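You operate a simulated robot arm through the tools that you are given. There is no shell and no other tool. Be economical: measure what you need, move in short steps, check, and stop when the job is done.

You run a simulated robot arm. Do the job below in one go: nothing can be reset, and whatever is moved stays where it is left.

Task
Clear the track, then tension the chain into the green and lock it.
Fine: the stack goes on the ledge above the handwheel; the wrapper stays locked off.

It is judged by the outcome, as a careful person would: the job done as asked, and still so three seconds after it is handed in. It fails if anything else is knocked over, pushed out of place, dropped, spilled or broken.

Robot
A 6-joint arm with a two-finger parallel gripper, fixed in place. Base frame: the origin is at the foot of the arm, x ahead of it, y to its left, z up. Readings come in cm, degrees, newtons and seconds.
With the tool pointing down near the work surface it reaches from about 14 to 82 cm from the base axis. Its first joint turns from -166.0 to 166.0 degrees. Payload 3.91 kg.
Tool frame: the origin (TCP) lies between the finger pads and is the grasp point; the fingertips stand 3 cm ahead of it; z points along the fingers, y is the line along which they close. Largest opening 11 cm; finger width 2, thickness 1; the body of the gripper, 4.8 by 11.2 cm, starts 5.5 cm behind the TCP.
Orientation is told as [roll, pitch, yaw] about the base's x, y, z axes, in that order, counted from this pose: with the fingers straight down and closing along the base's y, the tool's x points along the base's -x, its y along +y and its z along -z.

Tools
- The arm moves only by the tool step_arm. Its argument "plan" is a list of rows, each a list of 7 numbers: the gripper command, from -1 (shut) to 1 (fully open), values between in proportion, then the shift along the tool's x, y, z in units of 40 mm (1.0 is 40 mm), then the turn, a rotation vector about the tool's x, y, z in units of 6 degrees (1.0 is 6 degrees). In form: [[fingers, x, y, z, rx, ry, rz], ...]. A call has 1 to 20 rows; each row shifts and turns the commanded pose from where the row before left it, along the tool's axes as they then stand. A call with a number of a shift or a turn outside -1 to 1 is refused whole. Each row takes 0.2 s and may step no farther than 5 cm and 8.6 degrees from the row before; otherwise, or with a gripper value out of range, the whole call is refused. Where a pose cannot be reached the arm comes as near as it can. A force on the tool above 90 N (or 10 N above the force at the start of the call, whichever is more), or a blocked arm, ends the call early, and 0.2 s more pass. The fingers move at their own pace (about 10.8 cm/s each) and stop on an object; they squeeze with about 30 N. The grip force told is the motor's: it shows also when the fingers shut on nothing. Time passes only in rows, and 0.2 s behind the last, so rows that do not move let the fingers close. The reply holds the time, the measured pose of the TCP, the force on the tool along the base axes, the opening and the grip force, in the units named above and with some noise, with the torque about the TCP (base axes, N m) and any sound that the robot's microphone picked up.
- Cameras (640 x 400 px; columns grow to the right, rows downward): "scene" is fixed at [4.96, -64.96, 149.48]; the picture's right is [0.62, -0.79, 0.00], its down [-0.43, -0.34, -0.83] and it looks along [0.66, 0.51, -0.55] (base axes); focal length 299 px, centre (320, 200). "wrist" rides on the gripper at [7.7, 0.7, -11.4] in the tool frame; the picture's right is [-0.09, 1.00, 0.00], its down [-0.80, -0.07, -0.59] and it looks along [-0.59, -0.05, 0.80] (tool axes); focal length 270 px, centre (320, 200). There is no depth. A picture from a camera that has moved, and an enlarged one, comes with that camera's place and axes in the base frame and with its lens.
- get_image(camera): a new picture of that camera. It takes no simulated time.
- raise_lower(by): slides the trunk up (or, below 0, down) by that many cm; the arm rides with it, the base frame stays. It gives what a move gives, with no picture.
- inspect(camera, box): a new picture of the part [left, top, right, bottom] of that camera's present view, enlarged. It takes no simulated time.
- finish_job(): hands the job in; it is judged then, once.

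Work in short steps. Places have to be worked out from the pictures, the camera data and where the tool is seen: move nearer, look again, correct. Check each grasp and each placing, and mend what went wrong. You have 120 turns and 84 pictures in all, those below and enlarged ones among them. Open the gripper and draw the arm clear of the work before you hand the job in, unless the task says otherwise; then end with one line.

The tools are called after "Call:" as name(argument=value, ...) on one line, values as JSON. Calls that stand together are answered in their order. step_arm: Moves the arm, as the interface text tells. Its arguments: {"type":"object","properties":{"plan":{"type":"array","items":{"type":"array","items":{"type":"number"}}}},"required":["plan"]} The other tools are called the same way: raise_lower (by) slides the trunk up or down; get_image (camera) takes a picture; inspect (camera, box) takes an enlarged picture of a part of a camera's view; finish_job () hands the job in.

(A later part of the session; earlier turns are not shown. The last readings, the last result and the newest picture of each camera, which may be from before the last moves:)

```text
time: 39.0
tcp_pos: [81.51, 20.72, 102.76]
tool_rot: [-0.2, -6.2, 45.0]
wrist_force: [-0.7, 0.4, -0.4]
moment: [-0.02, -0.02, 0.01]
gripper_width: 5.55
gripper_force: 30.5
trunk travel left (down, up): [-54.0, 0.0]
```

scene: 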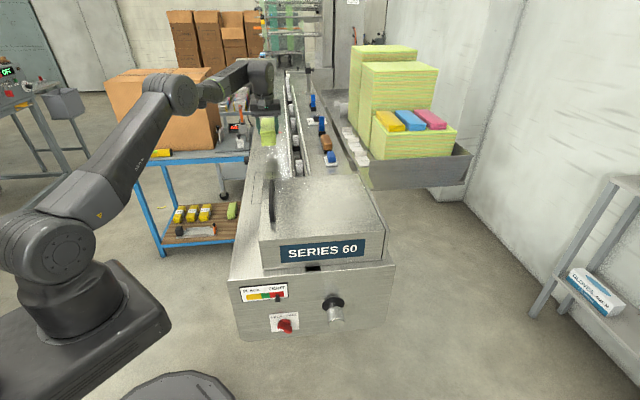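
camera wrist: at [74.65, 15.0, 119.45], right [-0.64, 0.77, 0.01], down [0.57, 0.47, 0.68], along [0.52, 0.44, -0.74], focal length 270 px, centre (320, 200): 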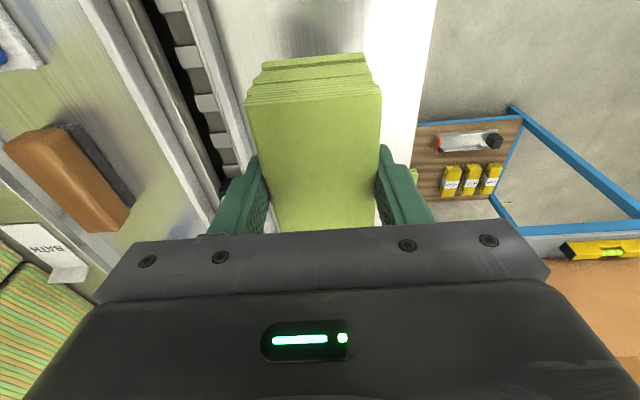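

No contact yet at z 102.8. I'll continue in small steps.

Call:
step_arm(plan=[[-1, 0.006, 0, 0.06, 0, 0, 0], [-1, 0, 0, 0, 0, 0, 0]])

Call:
step_arm(plan=[[-1, 0.006, 0, 0.06, 0, 0, 0], [-1, 0, 0, 0, 0, 0, 0]])

Call:
step_arm(plan=[[-1, 0.006, 0, 0.06, 0, 0, 0], [-1, 0, 0, 0, 0, 0, 0]])

Call:
inspect(camera="scene", box=[235, 90, 315, 160])

```text
time: 39.6
tcp_pos: [81.59, 20.74, 102.6]
tool_rot: [-0.3, -6.2, 45.1]
wrist_force: [0.1, 0.0, -0.9]
moment: [0.0, 0.0, -0.03]
gripper_width: 5.55
gripper_force: 30.4
trunk travel left (down, up): [-54.0, 0.0]
```

```text
time: 40.2
tcp_pos: [81.6, 20.74, 102.28]
tool_rot: [-0.1, -6.1, 45.2]
wrist_force: [-0.2, -0.6, -0.1]
moment: [-0.03, 0.05, 0.02]
gripper_width: 5.54
gripper_force: 30.1
trunk travel left (down, up): [-54.0, 0.0]
```

```text
time: 40.9
tcp_pos: [81.52, 20.68, 102.1]
tool_rot: [-0.2, -6.3, 45.1]
wrist_force: [-1.2, 0.7, -0.1]
moment: [-0.01, 0.02, 0.0]
gripper_width: 5.52
gripper_force: 30.6
trunk travel left (down, up): [-54.0, 0.0]
```

```text
5.71 times, centred on (275, 125) of scene
camera zoom: at [4.96, -64.96, 149.48], right [0.62, -0.79, 0.0], down [-0.43, -0.34, -0.83], along [0.66, 0.51, -0.55], focal length 1706 px, centre (577, 629)
```

zoom: 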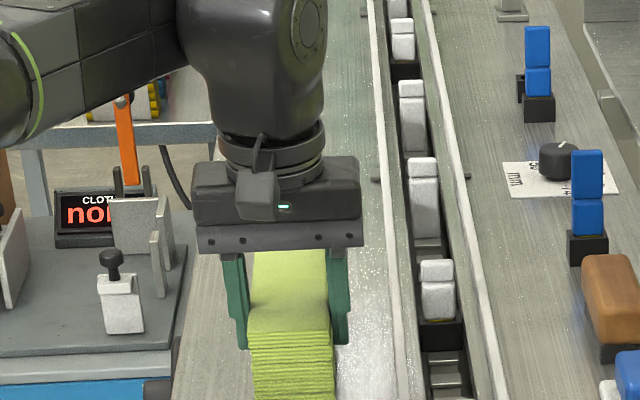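

No reaction force yet, so I'll continue creeping.

Call:
step_arm(plan=[[-1, 0.006, 0, 0.06, 0, 0, 0], [-1, 0, 0, 0, 0, 0, 0]])

Call:
step_arm(plan=[[-1, 0.006, 0, 0.06, 0, 0, 0], [-1, 0, 0, 0, 0, 0, 0]])

Call:
inspect(camera="scene", box=[235, 110, 315, 180])

```text
time: 41.5
tcp_pos: [81.45, 20.79, 101.85]
tool_rot: [-0.2, -6.2, 45.1]
wrist_force: [0.9, -0.1, 0.6]
moment: [0.07, -0.06, -0.05]
gripper_width: 5.51
gripper_force: 30.2
trunk travel left (down, up): [-54.0, 0.0]
```

```text
time: 42.0
tcp_pos: [81.5, 20.73, 101.82]
tool_rot: [-0.2, -6.3, 45.1]
wrist_force: [3.0, 0.8, 11.3]
moment: [0.21, 0.2, -0.06]
gripper_width: 5.52
gripper_force: 30.2
trunk travel left (down, up): [-54.0, 0.0]
```

```text
5.71 times, centred on (275, 145) of scene
camera zoom: at [4.96, -64.96, 149.48], right [0.62, -0.79, 0.0], down [-0.43, -0.34, -0.83], along [0.66, 0.51, -0.55], focal length 1706 px, centre (577, 514)
```

zoom: 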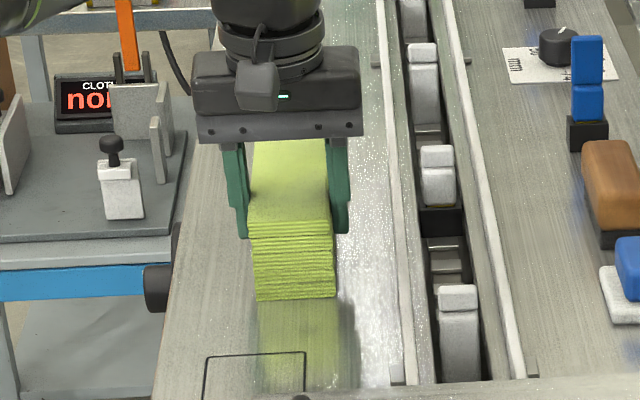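

The stack rests on the ledge: contact is 11 N and its near end is level with the handwheel. The wheel sits at about along 84, so I'll release and regrasp nearer its near end with more tilt, then shift it forward to sit right above the wheel.

Call:
step_arm(plan=[[0.45, 0, 0, 0, 0, 0, 0], [0.45, 0, 0, 0, 0, 0, 0], [0.45, -0.07, 0, -0.62, 0, 0, 0], [0.45, -0.07, 0, -0.62, 0, 0, 0], [0.45, 0, 0, 0, 0, -0.8, 0], [0.45, 0, 0, 0, 0, -0.8, 0], [0.45, 0, 0, 0, 0, -0.75, 0]])

Call:
get_image(camera="wrist")

Call:
inspect(camera="scene", box=[235, 110, 315, 180])

```text
time: 43.6
tcp_pos: [81.48, 20.73, 106.64]
tool_rot: [-0.2, -20.4, 45.0]
wrist_force: [-0.5, 0.8, 0.1]
moment: [-0.03, 0.01, -0.01]
gripper_width: 7.99
gripper_force: 0.0
trunk travel left (down, up): [-54.0, 0.0]
```

```text
42 pictures are left
camera wrist: at [73.09, 13.32, 114.59], right [-0.65, 0.76, 0.03], down [0.43, 0.34, 0.84], along [0.63, 0.55, -0.55], focal length 270 px, centre (320, 200)
```

wrist: 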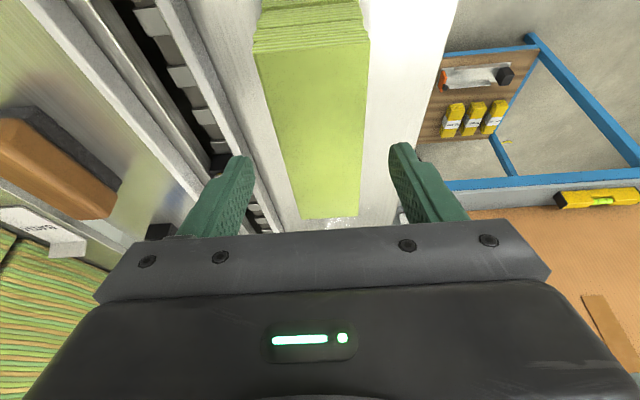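

```text
5.71 times, centred on (275, 145) of scene
camera zoom: at [4.96, -64.96, 149.48], right [0.62, -0.79, 0.0], down [-0.43, -0.34, -0.83], along [0.66, 0.51, -0.55], focal length 1706 px, centre (577, 514)
```

zoom: 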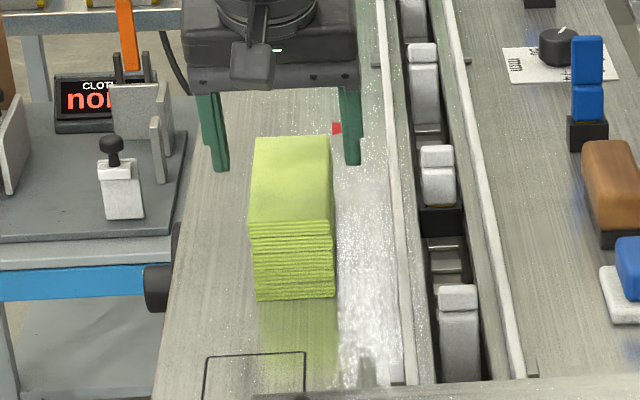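

The stack stands cleanly, and the wheel hub lies roughly below its far end. I'll regrasp near the near end.

Call:
step_arm(plan=[[0.45, 0.43, 0, 0.26, 0, 0, 0], [0.45, 0.43, 0, 0.26, 0, 0, 0], [0.45, 0.43, 0, 0.26, 0, 0, 0], [0.45, 0, 0, 0, 0, 0, 0]])

Call:
inspect(camera="scene", box=[235, 110, 315, 180])

```text
time: 44.6
tcp_pos: [79.02, 17.94, 101.82]
tool_rot: [-0.3, -20.3, 45.1]
wrist_force: [-1.2, 0.5, 0.5]
moment: [-0.01, 0.02, -0.01]
gripper_width: 7.99
gripper_force: 0.0
trunk travel left (down, up): [-54.0, 0.0]
```

```text
5.71 times, centred on (275, 145) of scene
camera zoom: at [4.96, -64.96, 149.48], right [0.62, -0.79, 0.0], down [-0.43, -0.34, -0.83], along [0.66, 0.51, -0.55], focal length 1706 px, centre (577, 514)
```

zoom: 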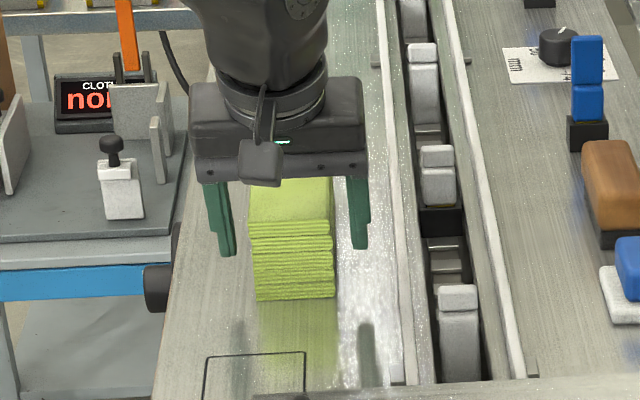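

I'm positioned with the fingers straddling the near part. I'll close, lift 3 cm and carry it forward 8.5 cm.

Call:
step_arm(plan=[[-1, 0, 0, 0, 0, 0, 0], [-1, 0, 0, 0, 0, 0, 0], [-1, 0, 0, 0, 0, 0, 0], [-1, -0.05, 0, -0.15, 0, 0, 0], [-1, -0.1, 0, -0.27, 0, 0, 0], [-1, -0.1, 0, -0.27, 0, 0, 0], [-1, 0, 0, 0, 0, 0, 0]])

Call:
inspect(camera="scene", box=[235, 110, 315, 180])

```text
time: 46.2
tcp_pos: [79.06, 18.17, 104.78]
tool_rot: [-0.2, -20.3, 45.0]
wrist_force: [-0.1, 0.9, -0.8]
moment: [-0.02, 0.04, -0.01]
gripper_width: 5.51
gripper_force: 30.5
trunk travel left (down, up): [-54.0, 0.0]
```

```text
5.71 times, centred on (275, 145) of scene
camera zoom: at [4.96, -64.96, 149.48], right [0.62, -0.79, 0.0], down [-0.43, -0.34, -0.83], along [0.66, 0.51, -0.55], focal length 1706 px, centre (577, 514)
```

zoom: 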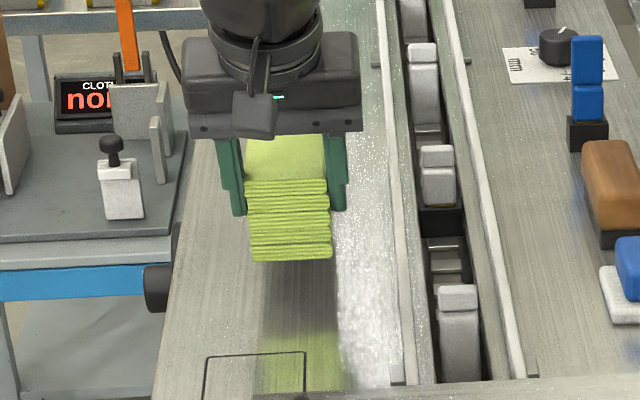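

The stack is held level. I'll move it forward and lower it to just above contact.

Call:
step_arm(plan=[[-1, -0.67, 0.05, 0.24, 0, 0, 0], [-1, -0.67, 0.05, 0.24, 0, 0, 0], [-1, -0.66, 0.05, 0.24, 0, 0, 0], [-1, 0.1, 0, 0.27, 0, 0, 0], [-1, 0.1, 0, 0.27, 0, 0, 0], [-1, 0, 0, 0, 0, 0, 0]])

Call:
step_arm(plan=[[-1, 0.02, 0, 0.06, 0, 0, 0], [-1, 0, 0, 0, 0, 0, 0]])

Call:
step_arm(plan=[[-1, 0.02, 0, 0.06, 0, 0, 0], [-1, 0, 0, 0, 0, 0, 0]])

```text
time: 47.6
tcp_pos: [84.55, 24.55, 102.55]
tool_rot: [-0.3, -20.3, 45.0]
wrist_force: [-0.2, 0.3, 0.6]
moment: [-0.03, 0.04, 0.0]
gripper_width: 5.53
gripper_force: 30.1
trunk travel left (down, up): [-54.0, 0.0]
```

```text
time: 48.2
tcp_pos: [84.57, 24.46, 102.35]
tool_rot: [-0.3, -20.3, 45.1]
wrist_force: [-0.2, 0.2, 0.4]
moment: [-0.06, 0.05, 0.03]
gripper_width: 5.53
gripper_force: 30.1
trunk travel left (down, up): [-54.0, 0.0]
```

```text
time: 48.9
tcp_pos: [84.48, 24.5, 102.04]
tool_rot: [-0.3, -20.2, 45.1]
wrist_force: [0.0, -0.8, -1.1]
moment: [-0.01, 0.03, 0.01]
gripper_width: 5.51
gripper_force: 30.1
trunk travel left (down, up): [-54.0, 0.0]
```

Almost there; I'll creep to contact.

Call:
step_arm(plan=[[-1, 0.015, 0, 0.04, 0, 0, 0], [-1, 0, 0, 0, 0, 0, 0]])

Call:
step_arm(plan=[[-1, 0.015, 0, 0.04, 0, 0, 0], [-1, 0, 0, 0, 0, 0, 0]])

```text
time: 49.5
tcp_pos: [84.51, 24.52, 101.87]
tool_rot: [-0.2, -20.3, 45.1]
wrist_force: [-0.2, 0.1, -0.8]
moment: [-0.04, 0.01, 0.02]
gripper_width: 5.52
gripper_force: 30.2
trunk travel left (down, up): [-54.0, 0.0]
```

```text
time: 50.0
tcp_pos: [84.5, 24.42, 101.8]
tool_rot: [-0.3, -20.3, 45.1]
wrist_force: [1.8, 0.3, 5.4]
moment: [0.15, 0.04, -0.09]
gripper_width: 5.52
gripper_force: 30.4
trunk travel left (down, up): [-54.0, 0.0]
```

Contact at the expected height. I'll release, rise straight up, and check.

Call:
step_arm(plan=[[0.4, 0, 0, 0, 0, 0, 0], [0.4, 0, 0, 0, 0, 0, 0], [0.4, -0.2, 0, -0.55, 0, 0, 0], [0.4, -0.2, 0, -0.55, 0, 0, 0], [0.4, 0.5, 0, -0.6, 0, 0, 0], [0.4, 0.7, 0, -0.6, 0, 0, 0], [0.4, 0.8, 0, -0.5, 0, 0, 0]])

Call:
inspect(camera="scene", box=[235, 90, 335, 180])

Call:
get_image(camera="wrist")

```text
time: 51.6
tcp_pos: [77.65, 17.46, 110.02]
tool_rot: [-0.2, -20.2, 45.1]
wrist_force: [0.0, -0.1, 1.2]
moment: [-0.03, 0.04, -0.01]
gripper_width: 7.68
gripper_force: 0.0
trunk travel left (down, up): [-54.0, 0.0]
```

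```text
4.44 times, centred on (285, 135) of scene
camera zoom: at [4.96, -64.96, 149.48], right [0.62, -0.79, 0.0], down [-0.43, -0.34, -0.83], along [0.66, 0.51, -0.55], focal length 1327 px, centre (476, 489)
```

zoom: 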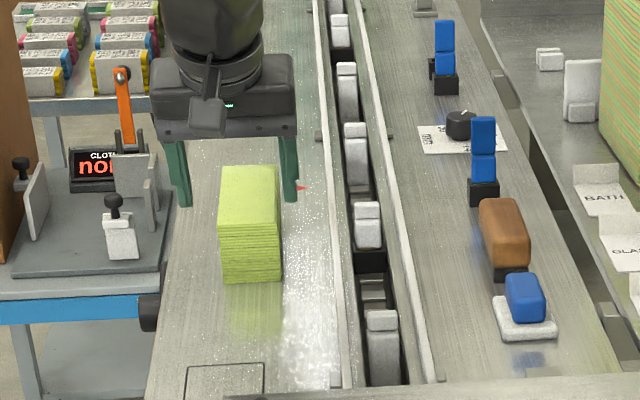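

```text
37 pictures are left
camera wrist: at [69.1, 10.15, 118.05], right [-0.65, 0.76, 0.03], down [0.43, 0.34, 0.84], along [0.63, 0.55, -0.55], focal length 270 px, centre (320, 200)
```

wrist: 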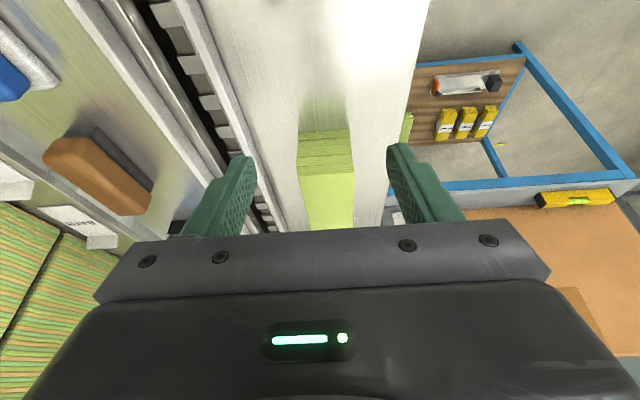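

The stack is on the ledge above the wheel. I'll check the rest of the track for anything left in it.

Call:
inspect(camera="scene", box=[290, 125, 335, 180])

Call:
inspect(camera="scene", box=[275, 65, 325, 130])

```text
7.27 times, centred on (312, 152) of scene
camera zoom: at [4.96, -64.96, 149.48], right [0.62, -0.79, 0.0], down [-0.43, -0.34, -0.83], along [0.66, 0.51, -0.55], focal length 2171 px, centre (374, 546)
```

zoom: 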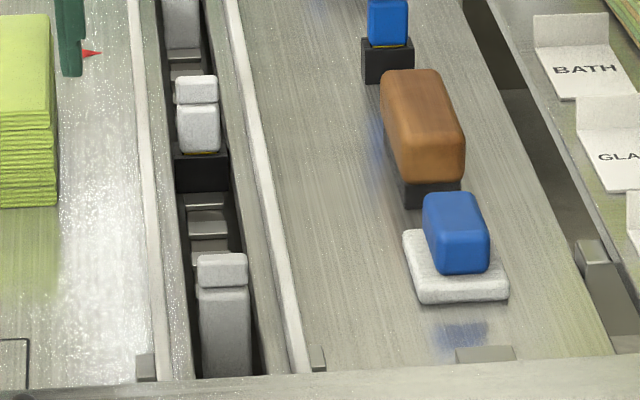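

```text
6.15 times, centred on (300, 98) of scene
camera zoom: at [4.96, -64.96, 149.48], right [0.62, -0.79, 0.0], down [-0.43, -0.34, -0.83], along [0.66, 0.51, -0.55], focal length 1837 px, centre (443, 831)
```

zoom: 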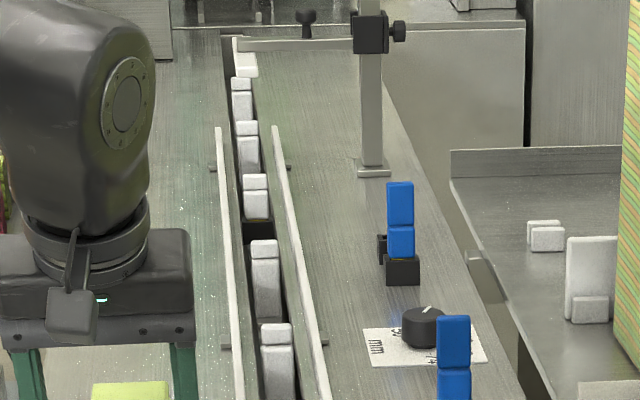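

The track is clear; the lugs are part of the chain. Next I'll lift and travel back over the hood toward the panel front.

Call:
step_arm(plan=[[0.4, -0.257, 0, -0.705, 0, 0, 0], [0.4, -0.257, 0, -0.705, 0, 0, 0], [0.4, -0.257, 0, -0.705, 0, 0, 0], [0.4, 0.91, -0.2, -0.33, 0, 0, 0], [0.4, 0.91, -0.2, -0.33, 0, 0, 0], [0.4, 0.91, -0.2, -0.33, 0, 0, 0], [0.4, 0.91, -0.2, -0.33, 0, 0, 0], [0.4, 0.91, -0.2, -0.33, 0, 0, 0], [0.4, 0.91, -0.2, -0.33, 0, 0, 0], [0.4, 0.91, -0.2, -0.33, 0, 0, 0], [0.4, 0.91, -0.2, -0.33, 0, 0, 0], [0.4, 0.91, -0.2, -0.33, 0, 0, 0], [0.4, 0.91, -0.2, -0.33, 0, 0, 0], [0.4, 0.91, -0.2, -0.33, 0, 0, 0], [0.4, 0.91, -0.2, -0.33, 0, 0, 0], [0.4, 0.91, -0.2, -0.33, 0, 0, 0], [0.4, 0.91, -0.2, -0.33, 0, 0, 0]])

```text
time: 55.2
tcp_pos: [46.99, -28.98, 118.73]
tool_rot: [-0.3, -20.3, 45.0]
wrist_force: [-0.4, -0.1, -1.1]
moment: [0.02, -0.02, 0.0]
gripper_width: 7.7
gripper_force: 0.1
trunk travel left (down, up): [-54.0, 0.0]
```

Continuing back and down in front of the panel, then tilting for a good view of the controls.

Call:
step_arm(plan=[[0.4, 0.953, 0, 0.1, 0, 0, 0], [0.4, 0.953, 0, 0.1, 0, 0, 0], [0.4, 0.953, 0, 0.206, 0, 0, 0], [0.4, 0.953, 0, 0.206, 0, 0, 0], [0.4, 0.953, 0, 0.206, 0, 0, 0], [0.4, 0.953, 0, 0.206, 0, 0, 0], [0.4, 0.953, 0, 0.206, 0, 0, 0], [0.4, 0.953, 0, 0.206, 0, 0, 0], [0.4, 0.953, 0, 0.206, 0, 0, 0], [0.4, 0, 0, 0, 0, -1, 0], [0.4, 0, 0, 0, 0, -1, 0], [0.4, 0, 0, 0, 0, -1, 0]])

Call:
get_image(camera="wrist")

```text
time: 57.9
tcp_pos: [25.95, -49.99, 100.78]
tool_rot: [-0.3, -38.4, 45.2]
wrist_force: [0.7, -0.4, -0.1]
moment: [0.02, -0.01, 0.01]
gripper_width: 7.71
gripper_force: 0.0
trunk travel left (down, up): [-54.0, 0.0]
```

```text
34 pictures are left
camera wrist: at [16.15, -58.81, 104.88], right [-0.66, 0.75, 0.05], down [0.23, 0.14, 0.96], along [0.72, 0.64, -0.26], focal length 270 px, centre (320, 200)
```

wrist: 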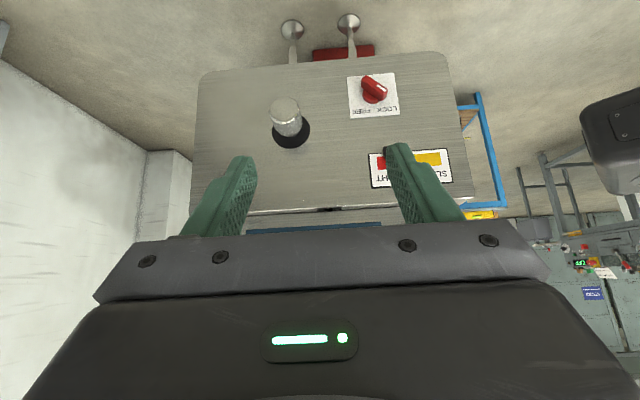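

Call:
inspect(camera="wrist", box=[260, 60, 420, 160])

Call:
inspect(camera="scene", box=[230, 275, 360, 345])

```text
4.00 times, centred on (340, 110) of wrist
camera zoom: at [16.15, -58.81, 104.88], right [-0.66, 0.75, 0.05], down [0.23, 0.14, 0.96], along [0.72, 0.64, -0.26], focal length 1081 px, centre (240, 560)
```

zoom: 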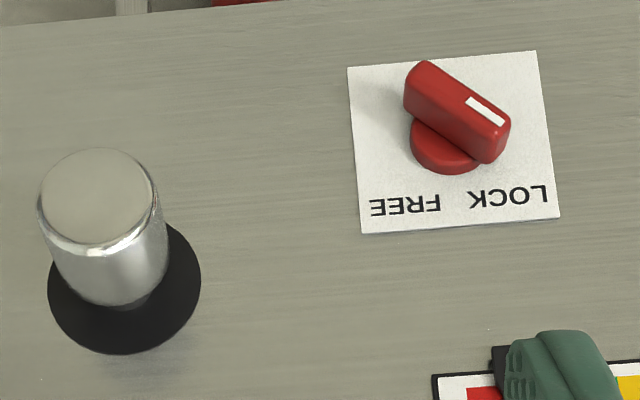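

```text
4.92 times, centred on (295, 310) of scene
camera zoom: at [4.96, -64.96, 149.48], right [0.62, -0.79, 0.0], down [-0.43, -0.34, -0.83], along [0.66, 0.51, -0.55], focal length 1470 px, centre (443, -342)
```

zoom: 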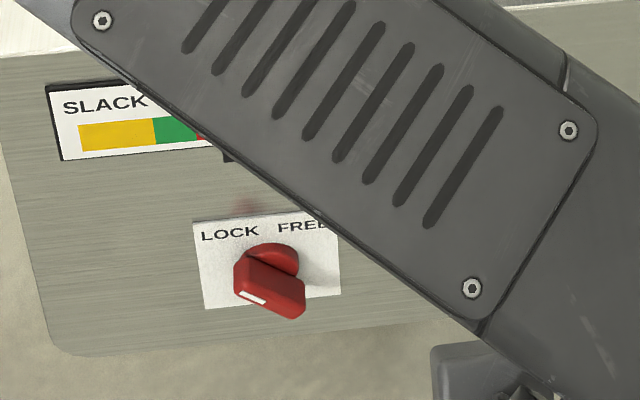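

The lever's marked end points up-left, at LOCK. So I need to free it, turn the knob until the gauge is in the green, then lock again. Lever axis is at lateral ≈46.8, z≈81 with its outer face at along ≈1.4; knob axis is at lateral ≈58.9, z≈84.8. I'll bring the tool horizontal in front of the lever.

Call:
step_arm(plan=[[0.0, 0, 0, 0, 0, -1, 0], [0.0, 0, 0, 0, 0, -1, 0], [0.0, 0, 0, 0, 0, -1, 0], [0.0, 0, 0, 0, 0, -1, 0], [0.0, 0, 0, 0, 0, -1, 0], [0.0, 0, 0, 0, 0, -1, 0], [0.0, 0, 0, 0, 0, -1, 0], [0.0, 0, 0, 0, 0, -1, 0], [0.0, 0, 0, 0, 0, -0.6, 0], [0.0, 0.82, 0.29, 0.1, 0, 0, 0], [0.0, 0.82, 0.29, 0.1, 0, 0, 0], [0.0, 0.82, 0.29, 0.1, 0, 0, 0], [0.0, 0.82, 0.29, 0.1, 0, 0, 0], [0.0, 0.82, 0.29, 0.1, 0, 0, 0], [0.0, 0.82, 0.29, 0.1, 0, 0, 0]])

Call:
get_image(camera="scene")

```text
time: 61.0
tcp_pos: [25.68, -39.36, 79.44]
tool_rot: [-62.6, -89.7, 107.6]
wrist_force: [-0.6, -0.6, 0.1]
moment: [0.0, -0.04, 0.01]
gripper_width: 5.5
gripper_force: 0.0
out of reach, approached as far as the arm can: row 8, 9
trunk travel left (down, up): [-54.0, 0.0]
```

```text
31 pictures are left
```

scene: 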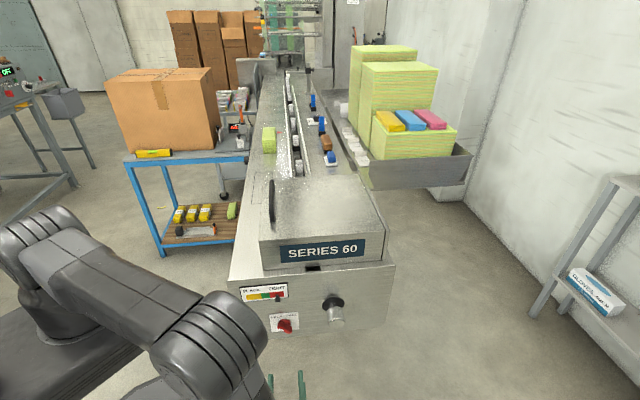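

Horizontal pose reached. I'll center on the lever axis, turn the tool -45° and look through the wrist camera.

Call:
step_arm(plan=[[0.0, -0.4, -0.19, 0, 0, 0, -1], [0.0, 0, 0, 0, 0, 0, -1], [0.0, 0, 0, 0, 0, 0, -1], [0.0, 0, 0, 0, 0, 0, -1], [0.0, 0, 0, 0, 0, 0, -1], [0.0, 0, 0, 0, 0, 0, -1], [0.0, 0, 0, 0, 0, 0, -1], [0.0, 0, 0, 0, 0, 0, -0.5]])

Call:
get_image(camera="wrist")

```text
time: 62.9
tcp_pos: [33.87, -51.55, 81.04]
tool_rot: [-88.9, -45.5, 133.7]
wrist_force: [-0.2, 0.3, -0.1]
moment: [-0.03, 0.0, 0.0]
gripper_width: 5.48
gripper_force: 0.2
out of reach, approached as far as the arm can: row 4, 5, 6, 7, 8
trunk travel left (down, up): [-54.0, 0.0]
```

```text
30 pictures are left
camera wrist: at [29.03, -63.05, 75.23], right [-0.55, 0.55, -0.63], down [-0.78, -0.05, 0.63], along [0.32, 0.84, 0.45], focal length 270 px, centre (320, 200)
```

wrist: 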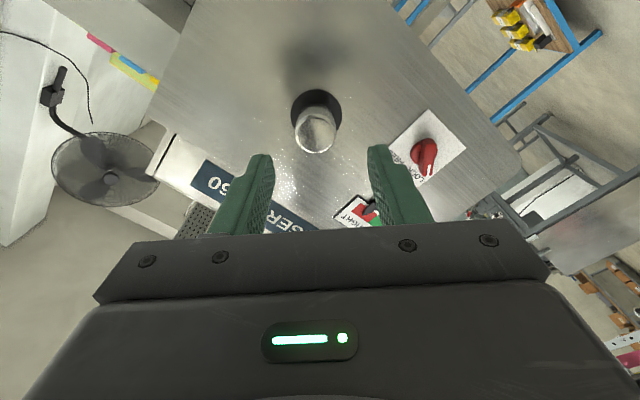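

The orientation was reached but the position drifted to lateral 60, a reach limit with the trunk up. I'll lower the trunk with compensating arm raises to get the shoulder nearer panel height.

Call:
step_arm(plan=[[0.0, -0.59, -0.59, 0, 0, 0, 0], [0.0, -0.59, -0.59, 0, 0, 0, 0], [0.0, -0.59, -0.59, 0, 0, 0, 0]])

Call:
raise_lower(by=-20)

Call:
step_arm(plan=[[0.0, -0.59, -0.59, 0, 0, 0, 0], [0.0, -0.59, -0.59, 0, 0, 0, 0], [0.0, -0.59, -0.59, 0, 0, 0, 0]])

```text
time: 63.6
tcp_pos: [34.86, -51.04, 91.27]
tool_rot: [-89.4, -44.9, 134.1]
wrist_force: [0.8, -0.8, 0.2]
moment: [0.0, 0.04, -0.01]
gripper_width: 5.5
gripper_force: 0.1
out of reach, approached as far as the arm can: row 1, 3
trunk travel left (down, up): [-54.0, 0.0]
```

```text
time: 65.8
tcp_pos: [34.86, -51.03, 71.19]
tool_rot: [-89.4, -44.8, 134.3]
wrist_force: [0.1, 0.3, -0.5]
moment: [0.02, -0.01, -0.04]
gripper_width: 5.49
gripper_force: 0.1
trunk travel left (down, up): [-34.0, 20.0]
```

```text
time: 66.6
tcp_pos: [35.62, -50.36, 80.85]
tool_rot: [-88.8, -44.8, 133.4]
wrist_force: [-0.5, 0.2, -0.7]
moment: [0.0, 0.0, -0.01]
gripper_width: 5.52
gripper_force: 0.0
out of reach, approached as far as the arm can: row 2, 3
trunk travel left (down, up): [-34.0, 20.0]
```

It's still limited, so probably a wrist-joint limit rather than height. I'll restore the trunk, turn back to θ=0 and try the opposite +45° turn at the lever position.

Call:
raise_lower(by=20)

Call:
step_arm(plan=[[0.0, 0, 0, 0, 0, 0, 1], [0.0, 0, 0, 0, 0, 0, 1], [0.0, 0, 0, 0, 0, 0, 1], [0.0, 0, 0, 0, 0, 0, 1], [0.0, 0, 0, 0, 0, 0, 1], [0.0, 0, 0, 0, 0, 0, 1], [0.0, 0, 0, 0, 0, 0, 1], [0.0, 0, 0, 0, 0, 0, 0.5]])

```text
time: 68.8
tcp_pos: [35.61, -50.3, 100.92]
tool_rot: [-88.9, -44.8, 133.4]
wrist_force: [-0.5, -0.5, -1.4]
moment: [-0.01, -0.02, 0.01]
gripper_width: 5.48
gripper_force: 0.1
trunk travel left (down, up): [-54.0, 0.0]
```

```text
time: 70.6
tcp_pos: [35.62, -50.36, 100.96]
tool_rot: [-10.2, -89.1, 54.5]
wrist_force: [-0.3, 0.3, 0.2]
moment: [-0.02, -0.01, 0.01]
gripper_width: 5.5
gripper_force: 0.2
trunk travel left (down, up): [-54.0, 0.0]
```

Now I'll move to lateral 47, z 81 at θ=0 and then turn +45°.

Call:
step_arm(plan=[[0.0, 0.83, 0.57, 0, 0, 0, 0], [0.0, 0.83, 0.57, 0, 0, 0, 0], [0.0, 0.83, 0.57, 0, 0, 0, 0], [0.0, 0.83, 0.57, 0, 0, 0, 0], [0.0, 0.83, 0.57, 0, 0, 0, 0], [0.0, 0.83, 0.57, 0, 0, 0, 0]])

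Call:
step_arm(plan=[[0.0, 0, 0, 0, 0, 0, 1], [0.0, 0, 0, 0, 0, 0, 1], [0.0, 0, 0, 0, 0, 0, 1], [0.0, 0, 0, 0, 0, 0, 1], [0.0, 0, 0, 0, 0, 0, 1], [0.0, 0, 0, 0, 0, 0, 1], [0.0, 0, 0, 0, 0, 0, 1], [0.0, 0, 0, 0, 0, 0, 0.5]])

```text
time: 72.0
tcp_pos: [25.94, -40.99, 80.9]
tool_rot: [-17.3, -89.2, 61.4]
wrist_force: [-0.6, -0.5, -0.3]
moment: [0.02, -0.02, 0.0]
gripper_width: 5.48
gripper_force: 0.1
trunk travel left (down, up): [-54.0, 0.0]
```

```text
time: 73.8
tcp_pos: [25.84, -40.82, 80.92]
tool_rot: [88.8, -45.1, -45.1]
wrist_force: [0.2, 0.1, 0.5]
moment: [-0.01, 0.03, 0.01]
gripper_width: 5.48
gripper_force: 0.1
trunk travel left (down, up): [-54.0, 0.0]
```

+45° is free, so the limit is on the negative side. I'll continue to θ=135° (the equivalent grip for LOCK) and test onward to 225° here, clear of the panel.

Call:
step_arm(plan=[[0.0, 0, 0, 0, 0, 0, 1], [0.0, 0, 0, 0, 0, 0, 1], [0.0, 0, 0, 0, 0, 0, 1], [0.0, 0, 0, 0, 0, 0, 1], [0.0, 0, 0, 0, 0, 0, 1], [0.0, 0, 0, 0, 0, 0, 1], [0.0, 0, 0, 0, 0, 0, 1], [0.0, 0, 0, 0, 0, 0, 1], [0.0, 0, 0, 0, 0, 0, 1], [0.0, 0, 0, 0, 0, 0, 1], [0.0, 0, 0, 0, 0, 0, 1], [0.0, 0, 0, 0, 0, 0, 1], [0.0, 0, 0, 0, 0, 0, 1], [0.0, 0, 0, 0, 0, 0, 1], [0.0, 0, 0, 0, 0, 0, 1]])

Call:
step_arm(plan=[[0.0, 0, 0, 0, 0, 0, 1], [0.0, 0, 0, 0, 0, 0, 1], [0.0, 0, 0, 0, 0, 0, 1], [0.0, 0, 0, 0, 0, 0, 1], [0.0, 0, 0, 0, 0, 0, 1], [0.0, 0, 0, 0, 0, 0, 1], [0.0, 0, 0, 0, 0, 0, 1], [0.0, 0, 0, 0, 0, 0, 1], [0.0, 0, 0, 0, 0, 0, 1], [0.0, 0, 0, 0, 0, 0, 1], [0.0, 0, 0, 0, 0, 0, 1], [0.0, 0, 0, 0, 0, 0, 1], [0.0, 0, 0, 0, 0, 0, 1], [0.0, 0, 0, 0, 0, 0, 1], [0.0, 0, 0, 0, 0, 0, 1]])

Call:
get_image(camera="wrist")

```text
time: 77.0
tcp_pos: [25.79, -40.8, 80.83]
tool_rot: [88.9, 44.9, -46.6]
wrist_force: [0.0, -0.5, 0.2]
moment: [-0.01, -0.02, 0.01]
gripper_width: 5.5
gripper_force: 0.1
trunk travel left (down, up): [-54.0, 0.0]
```

```text
time: 80.2
tcp_pos: [25.95, -40.76, 80.89]
tool_rot: [-88.9, 45.1, 134.9]
wrist_force: [0.1, -0.1, -0.3]
moment: [-0.01, 0.02, -0.01]
gripper_width: 5.48
gripper_force: 0.1
trunk travel left (down, up): [-54.0, 0.0]
```

```text
29 pictures are left
camera wrist: at [21.89, -52.83, 86.01], right [0.44, -0.47, -0.77], down [-0.86, 0.02, -0.51], along [0.26, 0.88, -0.39], focal length 270 px, centre (320, 200)
```

wrist: 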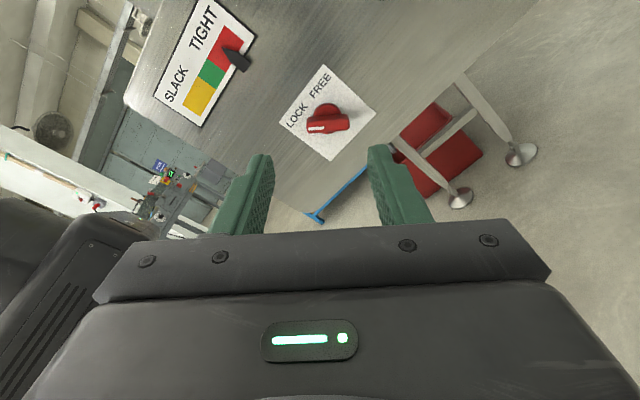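

The 45–225° range works and the view confirms the lever is at LOCK and the pointer is in the red. I'll turn back to 135° and check alignment.

Call:
step_arm(plan=[[0.0, 0, 0, 0, 0, 0, -1], [0.0, 0, 0, 0, 0, 0, -1], [0.0, 0, 0, 0, 0, 0, -1], [0.0, 0, 0, 0, 0, 0, -1], [0.0, 0, 0, 0, 0, 0, -1], [0.0, 0, 0, 0, 0, 0, -1], [0.0, 0, 0, 0, 0, 0, -1], [0.0, 0, 0, 0, 0, 0, -1], [0.0, 0, 0, 0, 0, 0, -1], [0.0, 0, 0, 0, 0, 0, -1], [0.0, 0, 0, 0, 0, 0, -1], [0.0, 0, 0, 0, 0, 0, -1], [0.0, 0, 0, 0, 0, 0, -1], [0.0, 0, 0, 0, 0, 0, -1], [0.0, 0.1, -0.05, 0, 0, 0, -1], [0.0, 0, 0, 0.9, 0, 0, 0], [0.0, 0, 0, 0.5, 0, 0, 0]])

Call:
get_image(camera="wrist")

```text
time: 83.8
tcp_pos: [29.76, -36.5, 81.01]
tool_rot: [88.9, 44.8, -46.7]
wrist_force: [0.4, -0.1, -0.1]
moment: [0.0, -0.01, -0.02]
gripper_width: 5.5
gripper_force: 0.1
trunk travel left (down, up): [-54.0, 0.0]
```

```text
28 pictures are left
camera wrist: at [18.07, -40.79, 87.03], right [0.54, -0.54, 0.65], down [-0.07, -0.79, -0.61], along [0.84, 0.28, -0.47], focal length 270 px, centre (320, 200)
```

wrist: 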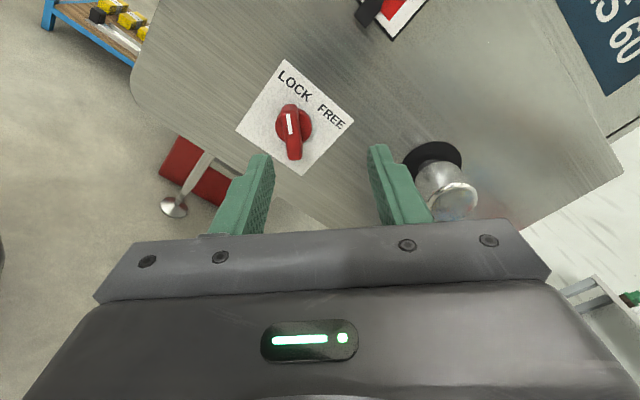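

The lever sits about 2 cm off to the tool's −y side. I'll shift and look again.

Call:
step_arm(plan=[[0.0, 0.03, -0.5, 0, 0, 0, 0], [0.0, 0, 0, 0.3, 0, 0, 0]])

Call:
inspect(camera="wrist", box=[200, 60, 440, 240])

```text
time: 84.4
tcp_pos: [29.4, -34.68, 79.68]
tool_rot: [89.0, 44.7, -46.8]
wrist_force: [-0.1, 0.3, 0.4]
moment: [0.03, 0.0, 0.01]
gripper_width: 5.53
gripper_force: 0.1
trunk travel left (down, up): [-54.0, 0.0]
```

```text
2.22 times, centred on (320, 150) of wrist
camera zoom: at [17.82, -38.99, 85.68], right [0.54, -0.54, 0.65], down [-0.07, -0.79, -0.61], along [0.84, 0.28, -0.47], focal length 601 px, centre (320, 311)
```

zoom: 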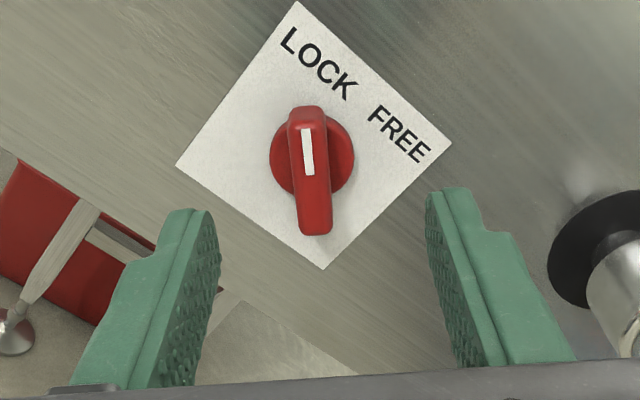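

Well aligned. I'll advance 4 cm so the fingertips straddle the lever bar, checking force and picture.

Call:
step_arm(plan=[[0.0, 0, -0.06, 0.4, 0, 0, 0], [0.0, 0, 0, 0.35, 0, 0, 0], [0.0, 0, 0, 0.3, 0, 0, 0], [0.0, 0, 0, 0, 0, 0, 0]])

Call:
inspect(camera="wrist", box=[200, 60, 440, 240])

```text
time: 85.4
tcp_pos: [32.25, -31.59, 79.3]
tool_rot: [88.9, 44.9, -46.7]
wrist_force: [-0.6, 0.2, 0.3]
moment: [-0.05, 0.0, 0.04]
gripper_width: 5.53
gripper_force: 0.0
trunk travel left (down, up): [-54.0, 0.0]
```

```text
2.22 times, centred on (320, 150) of wrist
camera zoom: at [20.71, -35.91, 85.38], right [0.54, -0.54, 0.64], down [-0.07, -0.79, -0.61], along [0.84, 0.28, -0.47], focal length 601 px, centre (320, 311)
```

zoom: 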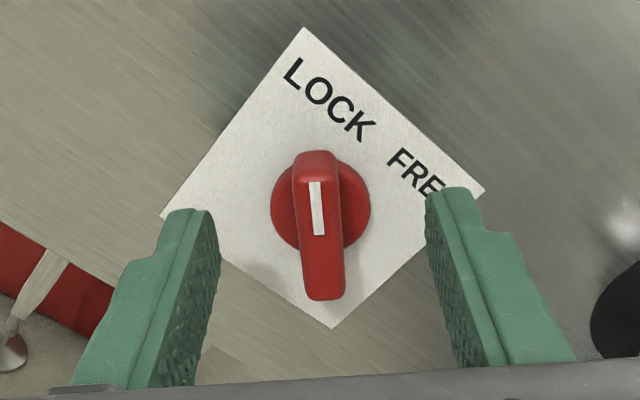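

The bar face appears about at the fingertips' level. I'll advance 1 cm more and look.

Call:
step_arm(plan=[[0.0, 0, 0, 0.25, 0, 0, 0], [0.0, 0, 0, 0, 0, 0, 0]])

Call:
inspect(camera="wrist", box=[200, 60, 440, 240])

```text
time: 86.0
tcp_pos: [33.2, -30.93, 79.34]
tool_rot: [88.9, 44.9, -46.6]
wrist_force: [-0.4, 0.6, 0.6]
moment: [-0.01, 0.0, 0.0]
gripper_width: 5.49
gripper_force: 0.0
trunk travel left (down, up): [-54.0, 0.0]
```

```text
2.22 times, centred on (320, 150) of wrist
camera zoom: at [21.53, -35.24, 85.39], right [0.54, -0.54, 0.64], down [-0.07, -0.79, -0.61], along [0.84, 0.28, -0.47], focal length 601 px, centre (320, 311)
```

zoom: 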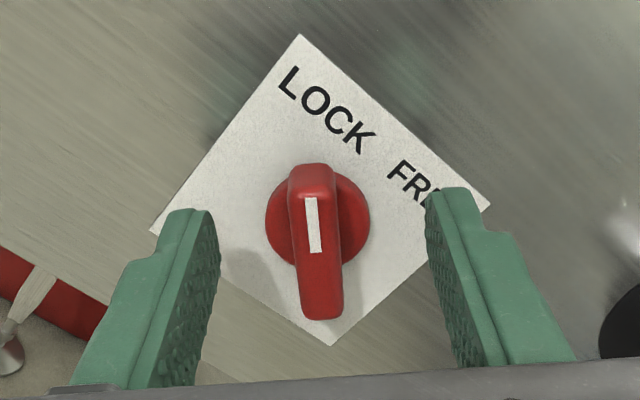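

Overlap on the bar is about 0.9 cm. I'll advance 0.4 cm more and close.

Call:
step_arm(plan=[[0.0, 0, 0, 0.1, 0, 0, 0], [-0.6, 0, 0, 0, 0, 0, 0], [-1, 0, 0, 0, 0, 0, 0], [-1, 0, 0, 0, 0, 0, 0], [-1, 0, 0, 0, 0, 0, 0]])

Call:
inspect(camera="wrist", box=[200, 60, 440, 240])

```text
time: 87.2
tcp_pos: [33.44, -30.48, 79.22]
tool_rot: [88.8, 44.9, -46.7]
wrist_force: [-10.6, 8.8, -20.5]
moment: [-0.2, 0.64, 0.26]
gripper_width: 1.3
gripper_force: 44.7
trunk travel left (down, up): [-54.0, 0.0]
```

```text
2.22 times, centred on (320, 150) of wrist
camera zoom: at [21.75, -34.9, 85.3], right [0.54, -0.54, 0.64], down [-0.07, -0.79, -0.61], along [0.84, 0.28, -0.47], focal length 601 px, centre (320, 311)
```

zoom: 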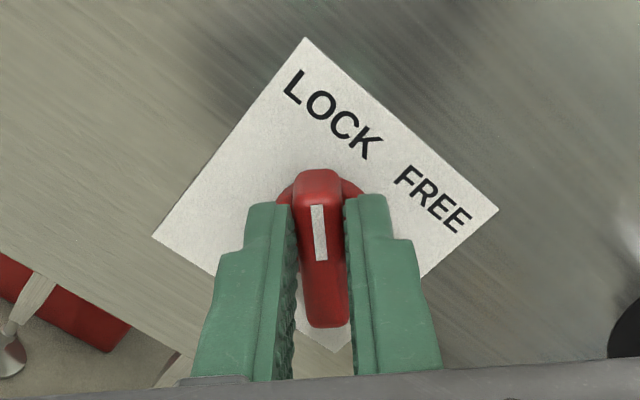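

The lever is gripped (1.3 cm) with some side load. I'll relieve it with a small shift toward −y.

Call:
step_arm(plan=[[-1, 0, -0.03, 0, 0, 0, 0], [-1, 0, 0, 0, 0, 0, 0]])

```text
time: 87.8
tcp_pos: [33.35, -30.53, 79.35]
tool_rot: [88.9, 44.8, -46.6]
wrist_force: [-5.3, 6.2, -14.4]
moment: [-0.07, 0.41, 0.39]
gripper_width: 1.31
gripper_force: 45.2
trunk travel left (down, up): [-54.0, 0.0]
```

Call:
step_arm(plan=[[-1, 0, -0.055, 0, 0, 0, 0], [-1, 0, 0, 0, 0, 0, 0], [-1, 0, 0, 0, 0, 0, 1], [-1, 0, 0, 0, 0, 0, 1], [-1, 0, 0, 0, 0, 0, 0]])

Call:
inspect(camera="wrist", box=[200, 60, 440, 240])

```text
time: 89.0
tcp_pos: [33.43, -30.63, 79.28]
tool_rot: [88.9, 56.6, -47.1]
wrist_force: [28.2, -21.0, 39.5]
moment: [-0.13, -0.6, -0.94]
gripper_width: 1.26
gripper_force: 44.8
trunk travel left (down, up): [-54.0, 0.0]
```

```text
2.22 times, centred on (320, 150) of wrist
camera zoom: at [22.71, -35.87, 86.26], right [0.61, -0.63, 0.48], down [-0.17, -0.69, -0.7], along [0.77, 0.35, -0.53], focal length 601 px, centre (320, 311)
```

zoom: 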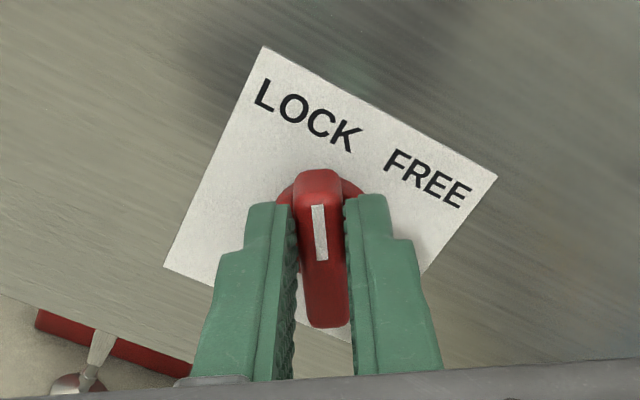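

The lever is turning with the tool, but a side load has built up (+y, 50 N). I'll relieve it and measure.

Call:
step_arm(plan=[[-1, 0, 0.07, 0, 0, 0, 0], [-1, 0, 0, 0, 0, 0, 0]])

```text
time: 89.6
tcp_pos: [33.45, -30.7, 79.44]
tool_rot: [88.7, 56.7, -47.2]
wrist_force: [19.0, -16.3, 36.4]
moment: [0.17, -0.87, -0.33]
gripper_width: 1.28
gripper_force: 44.8
trunk travel left (down, up): [-54.0, 0.0]
```

Call:
step_arm(plan=[[-1, 0.05, 0.12, 0, 0, 0, 0], [-1, 0, 0, 0, 0, 0, 0]])

Call:
inspect(camera="wrist", box=[200, 60, 440, 240])

```text
time: 90.2
tcp_pos: [33.5, -30.74, 79.48]
tool_rot: [88.2, 57.0, -47.2]
wrist_force: [-0.2, -1.2, -17.3]
moment: [0.4, -0.22, 0.44]
gripper_width: 1.26
gripper_force: 44.6
trunk travel left (down, up): [-54.0, 0.0]
```

```text
2.22 times, centred on (320, 150) of wrist
camera zoom: at [22.85, -35.99, 86.38], right [0.62, -0.63, 0.47], down [-0.17, -0.69, -0.7], along [0.76, 0.36, -0.54], focal length 601 px, centre (320, 311)
```

zoom: 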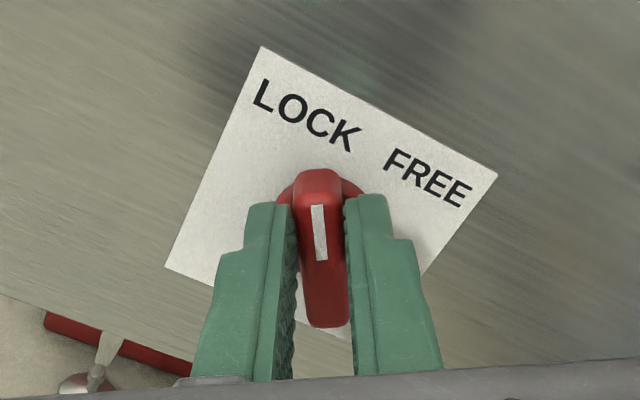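

Forces are small now. Another 12° with a check.

Call:
step_arm(plan=[[-1, -0.025, -0.02, 0, 0, 0, 1], [-1, 0, 0, 0, 0, 0, 1], [-1, 0, 0, 0, 0, 0, 0]])

```text
time: 91.0
tcp_pos: [33.65, -30.81, 79.45]
tool_rot: [87.4, 68.9, -48.1]
wrist_force: [-0.2, 4.4, -20.1]
moment: [-1.1, 1.29, -0.2]
gripper_width: 1.29
gripper_force: 44.6
trunk travel left (down, up): [-54.0, 0.0]
```

Call:
step_arm(plan=[[-1, -0.025, -0.02, 0, 0, 0, 1], [-1, 0, 0, 0, 0, 0, 1], [-1, 0, 0, 0, 0, 0, 1], [-1, 0, 0, 0, 0, 0, 0]])

Call:
inspect(camera="wrist", box=[200, 60, 440, 240])

```text
time: 92.0
tcp_pos: [33.86, -31.02, 79.55]
tool_rot: [77.0, 86.6, -59.1]
wrist_force: [34.3, -18.1, 10.4]
moment: [-0.56, -0.06, -0.56]
gripper_width: 1.29
gripper_force: 44.9
trunk travel left (down, up): [-54.0, 0.0]
```

```text
2.22 times, centred on (320, 150) of wrist
camera zoom: at [25.8, -39.04, 87.39], right [0.69, -0.72, -0.03], down [-0.45, -0.4, -0.8], along [0.56, 0.57, -0.6], focal length 601 px, centre (320, 311)
```

zoom: 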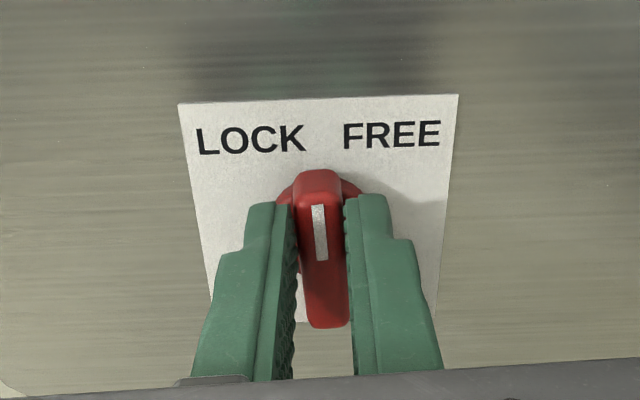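

The lever is halfway. The load pattern shows its axis about 1.5 cm toward the tool's −x, so I'll add a matching +y shift for each turn step.

Call:
step_arm(plan=[[-1, 0, 0.08, 0, 0, 0, 0], [-1, 0, 0.04, 0, 0, 0, 1], [-1, 0, 0.04, 0, 0, 0, 1], [-1, 0, 0.04, 0, 0, 0, 1], [-1, 0, 0, 0, 0, 0, 0]])

```text
time: 93.2
tcp_pos: [34.14, -31.31, 79.51]
tool_rot: [-87.2, 75.1, 136.9]
wrist_force: [11.8, -0.4, 19.9]
moment: [0.13, -0.16, 0.24]
gripper_width: 1.3
gripper_force: 45.5
trunk travel left (down, up): [-54.0, 0.0]
```

Call:
step_arm(plan=[[-1, 0.03, 0.04, 0, 0, 0, 1], [-1, 0, 0.04, 0, 0, 0, 1], [-1, 0, 0.04, 0, 0, 0, 1], [-1, 0, 0, 0, 0, 0, 0]])

```text
time: 94.2
tcp_pos: [34.25, -31.47, 79.47]
tool_rot: [-88.5, 57.0, 135.6]
wrist_force: [-13.7, 16.6, -6.5]
moment: [-0.54, 0.78, 1.53]
gripper_width: 1.29
gripper_force: 45.4
trunk travel left (down, up): [-54.0, 0.0]
```

Call:
step_arm(plan=[[-1, -0.02, 0.0, 0, 0, 0, 1], [-1, 0, 0.02, 0, 0, 0, 1], [-1, 0, 0, 0, 0, 0, 0]])

Call:
get_image(camera="wrist")

```text
time: 95.0
tcp_pos: [34.56, -31.71, 79.22]
tool_rot: [-88.8, 45.0, 135.1]
wrist_force: [-11.0, 18.3, -19.1]
moment: [-0.36, 0.38, 1.03]
gripper_width: 1.28
gripper_force: 44.5
trunk travel left (down, up): [-54.0, 0.0]
```

```text
20 pictures are left
camera wrist: at [30.35, -43.76, 84.36], right [0.44, -0.47, -0.77], down [-0.86, 0.02, -0.51], along [0.25, 0.88, -0.39], focal length 270 px, centre (320, 200)
```

wrist: 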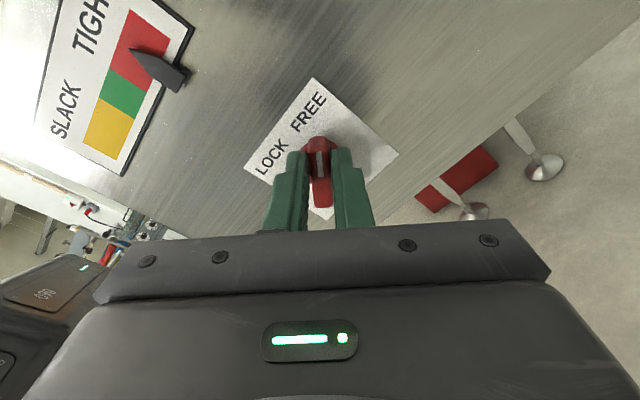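

The lever now points to FREE. I'll release, back off straight, move over in front of the knob, and look.

Call:
step_arm(plan=[[0.0, 0, 0, 0, 0, 0, 0], [0.0, 0, 0, 0, 0, 0, 0], [0.27, 0, 0, -0.8, 0, 0, 0], [0.27, 0, 0, -0.8, 0, 0, 0], [0.27, 0, 0, -0.6, 0, 0, 0], [0.27, 0.877, 0.466, 0, 0, 0, 0], [0.27, 0.877, 0.466, 0, 0, 0, 0], [0.27, 0.877, 0.466, 0, 0, 0, 0]])

Call:
get_image(camera="wrist")

```text
time: 96.8
tcp_pos: [36.21, -46.04, 82.93]
tool_rot: [-88.8, 45.2, 134.9]
wrist_force: [-0.1, 0.3, -0.2]
moment: [0.05, 0.01, 0.0]
gripper_width: 6.99
gripper_force: 0.0
trunk travel left (down, up): [-54.0, 0.0]
```

```text
19 pictures are left
camera wrist: at [32.07, -58.19, 88.04], right [0.44, -0.47, -0.76], down [-0.86, 0.02, -0.51], along [0.26, 0.88, -0.39], focal length 270 px, centre (320, 200)
```

wrist: 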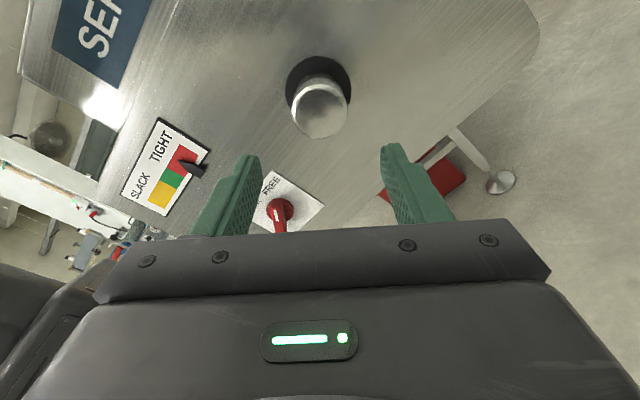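

The knob axis is about 2 cm toward the tool's +x. I'll shift and advance partway.

Call:
step_arm(plan=[[0.27, 0.5, 0.03, 0, 0, 0, 0], [0.27, 0, 0, 0.6, 0, 0, 0], [0.27, 0, 0, 0.4, 0, 0, 0]])

Call:
get_image(camera="wrist")

```text
time: 97.6
tcp_pos: [40.11, -44.34, 84.2]
tool_rot: [-88.9, 45.2, 134.9]
wrist_force: [0.7, 1.0, 0.0]
moment: [0.02, -0.03, 0.01]
gripper_width: 7.0
gripper_force: 0.1
trunk travel left (down, up): [-54.0, 0.0]
```

```text
18 pictures are left
camera wrist: at [36.1, -56.41, 89.28], right [0.44, -0.47, -0.76], down [-0.86, 0.02, -0.51], along [0.26, 0.88, -0.39], focal length 270 px, centre (320, 200)
```

wrist: 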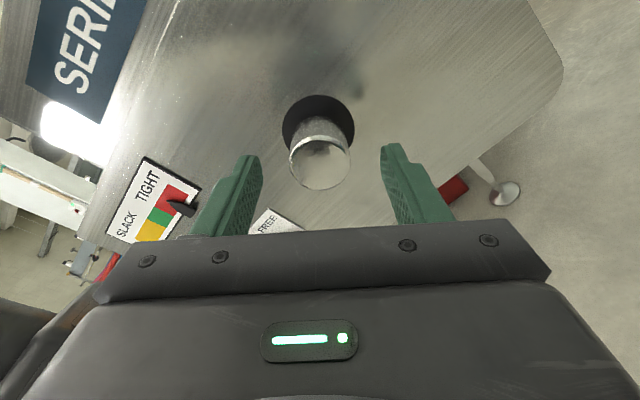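

Well centred. I'll advance 3.5 cm and grip the knob.

Call:
step_arm(plan=[[0.27, 0, 0, 0.45, 0, 0, 0], [0.27, 0, 0, 0.42, 0, 0, 0], [0.0, 0, 0, 0, 0, 0, 0], [-1, 0, 0, 0, 0, 0, 0], [-1, 0, 0, 0, 0, 0, 0], [-1, 0, 0, 0, 0, 0, 0]])

Call:
get_image(camera="wrist")

```text
time: 99.0
tcp_pos: [42.65, -41.91, 84.18]
tool_rot: [-89.0, 45.2, 134.9]
wrist_force: [-2.3, 1.3, 3.2]
moment: [0.77, -0.61, 0.71]
gripper_width: 4.1
gripper_force: 45.5
trunk travel left (down, up): [-54.0, 0.0]
```

```text
17 pictures are left
camera wrist: at [38.45, -54.05, 89.33], right [0.44, -0.47, -0.76], down [-0.86, 0.02, -0.51], along [0.26, 0.88, -0.39], focal length 270 px, centre (320, 200)
```

wrist: 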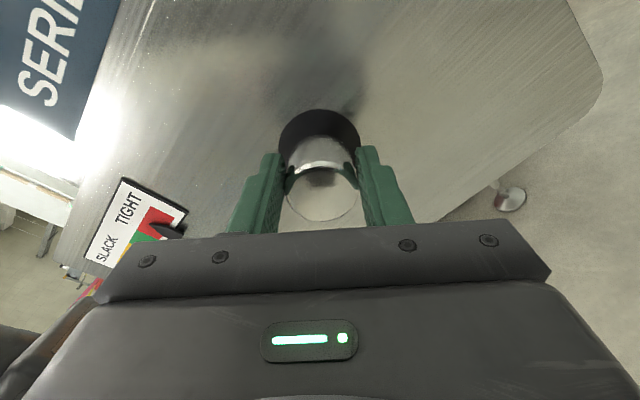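

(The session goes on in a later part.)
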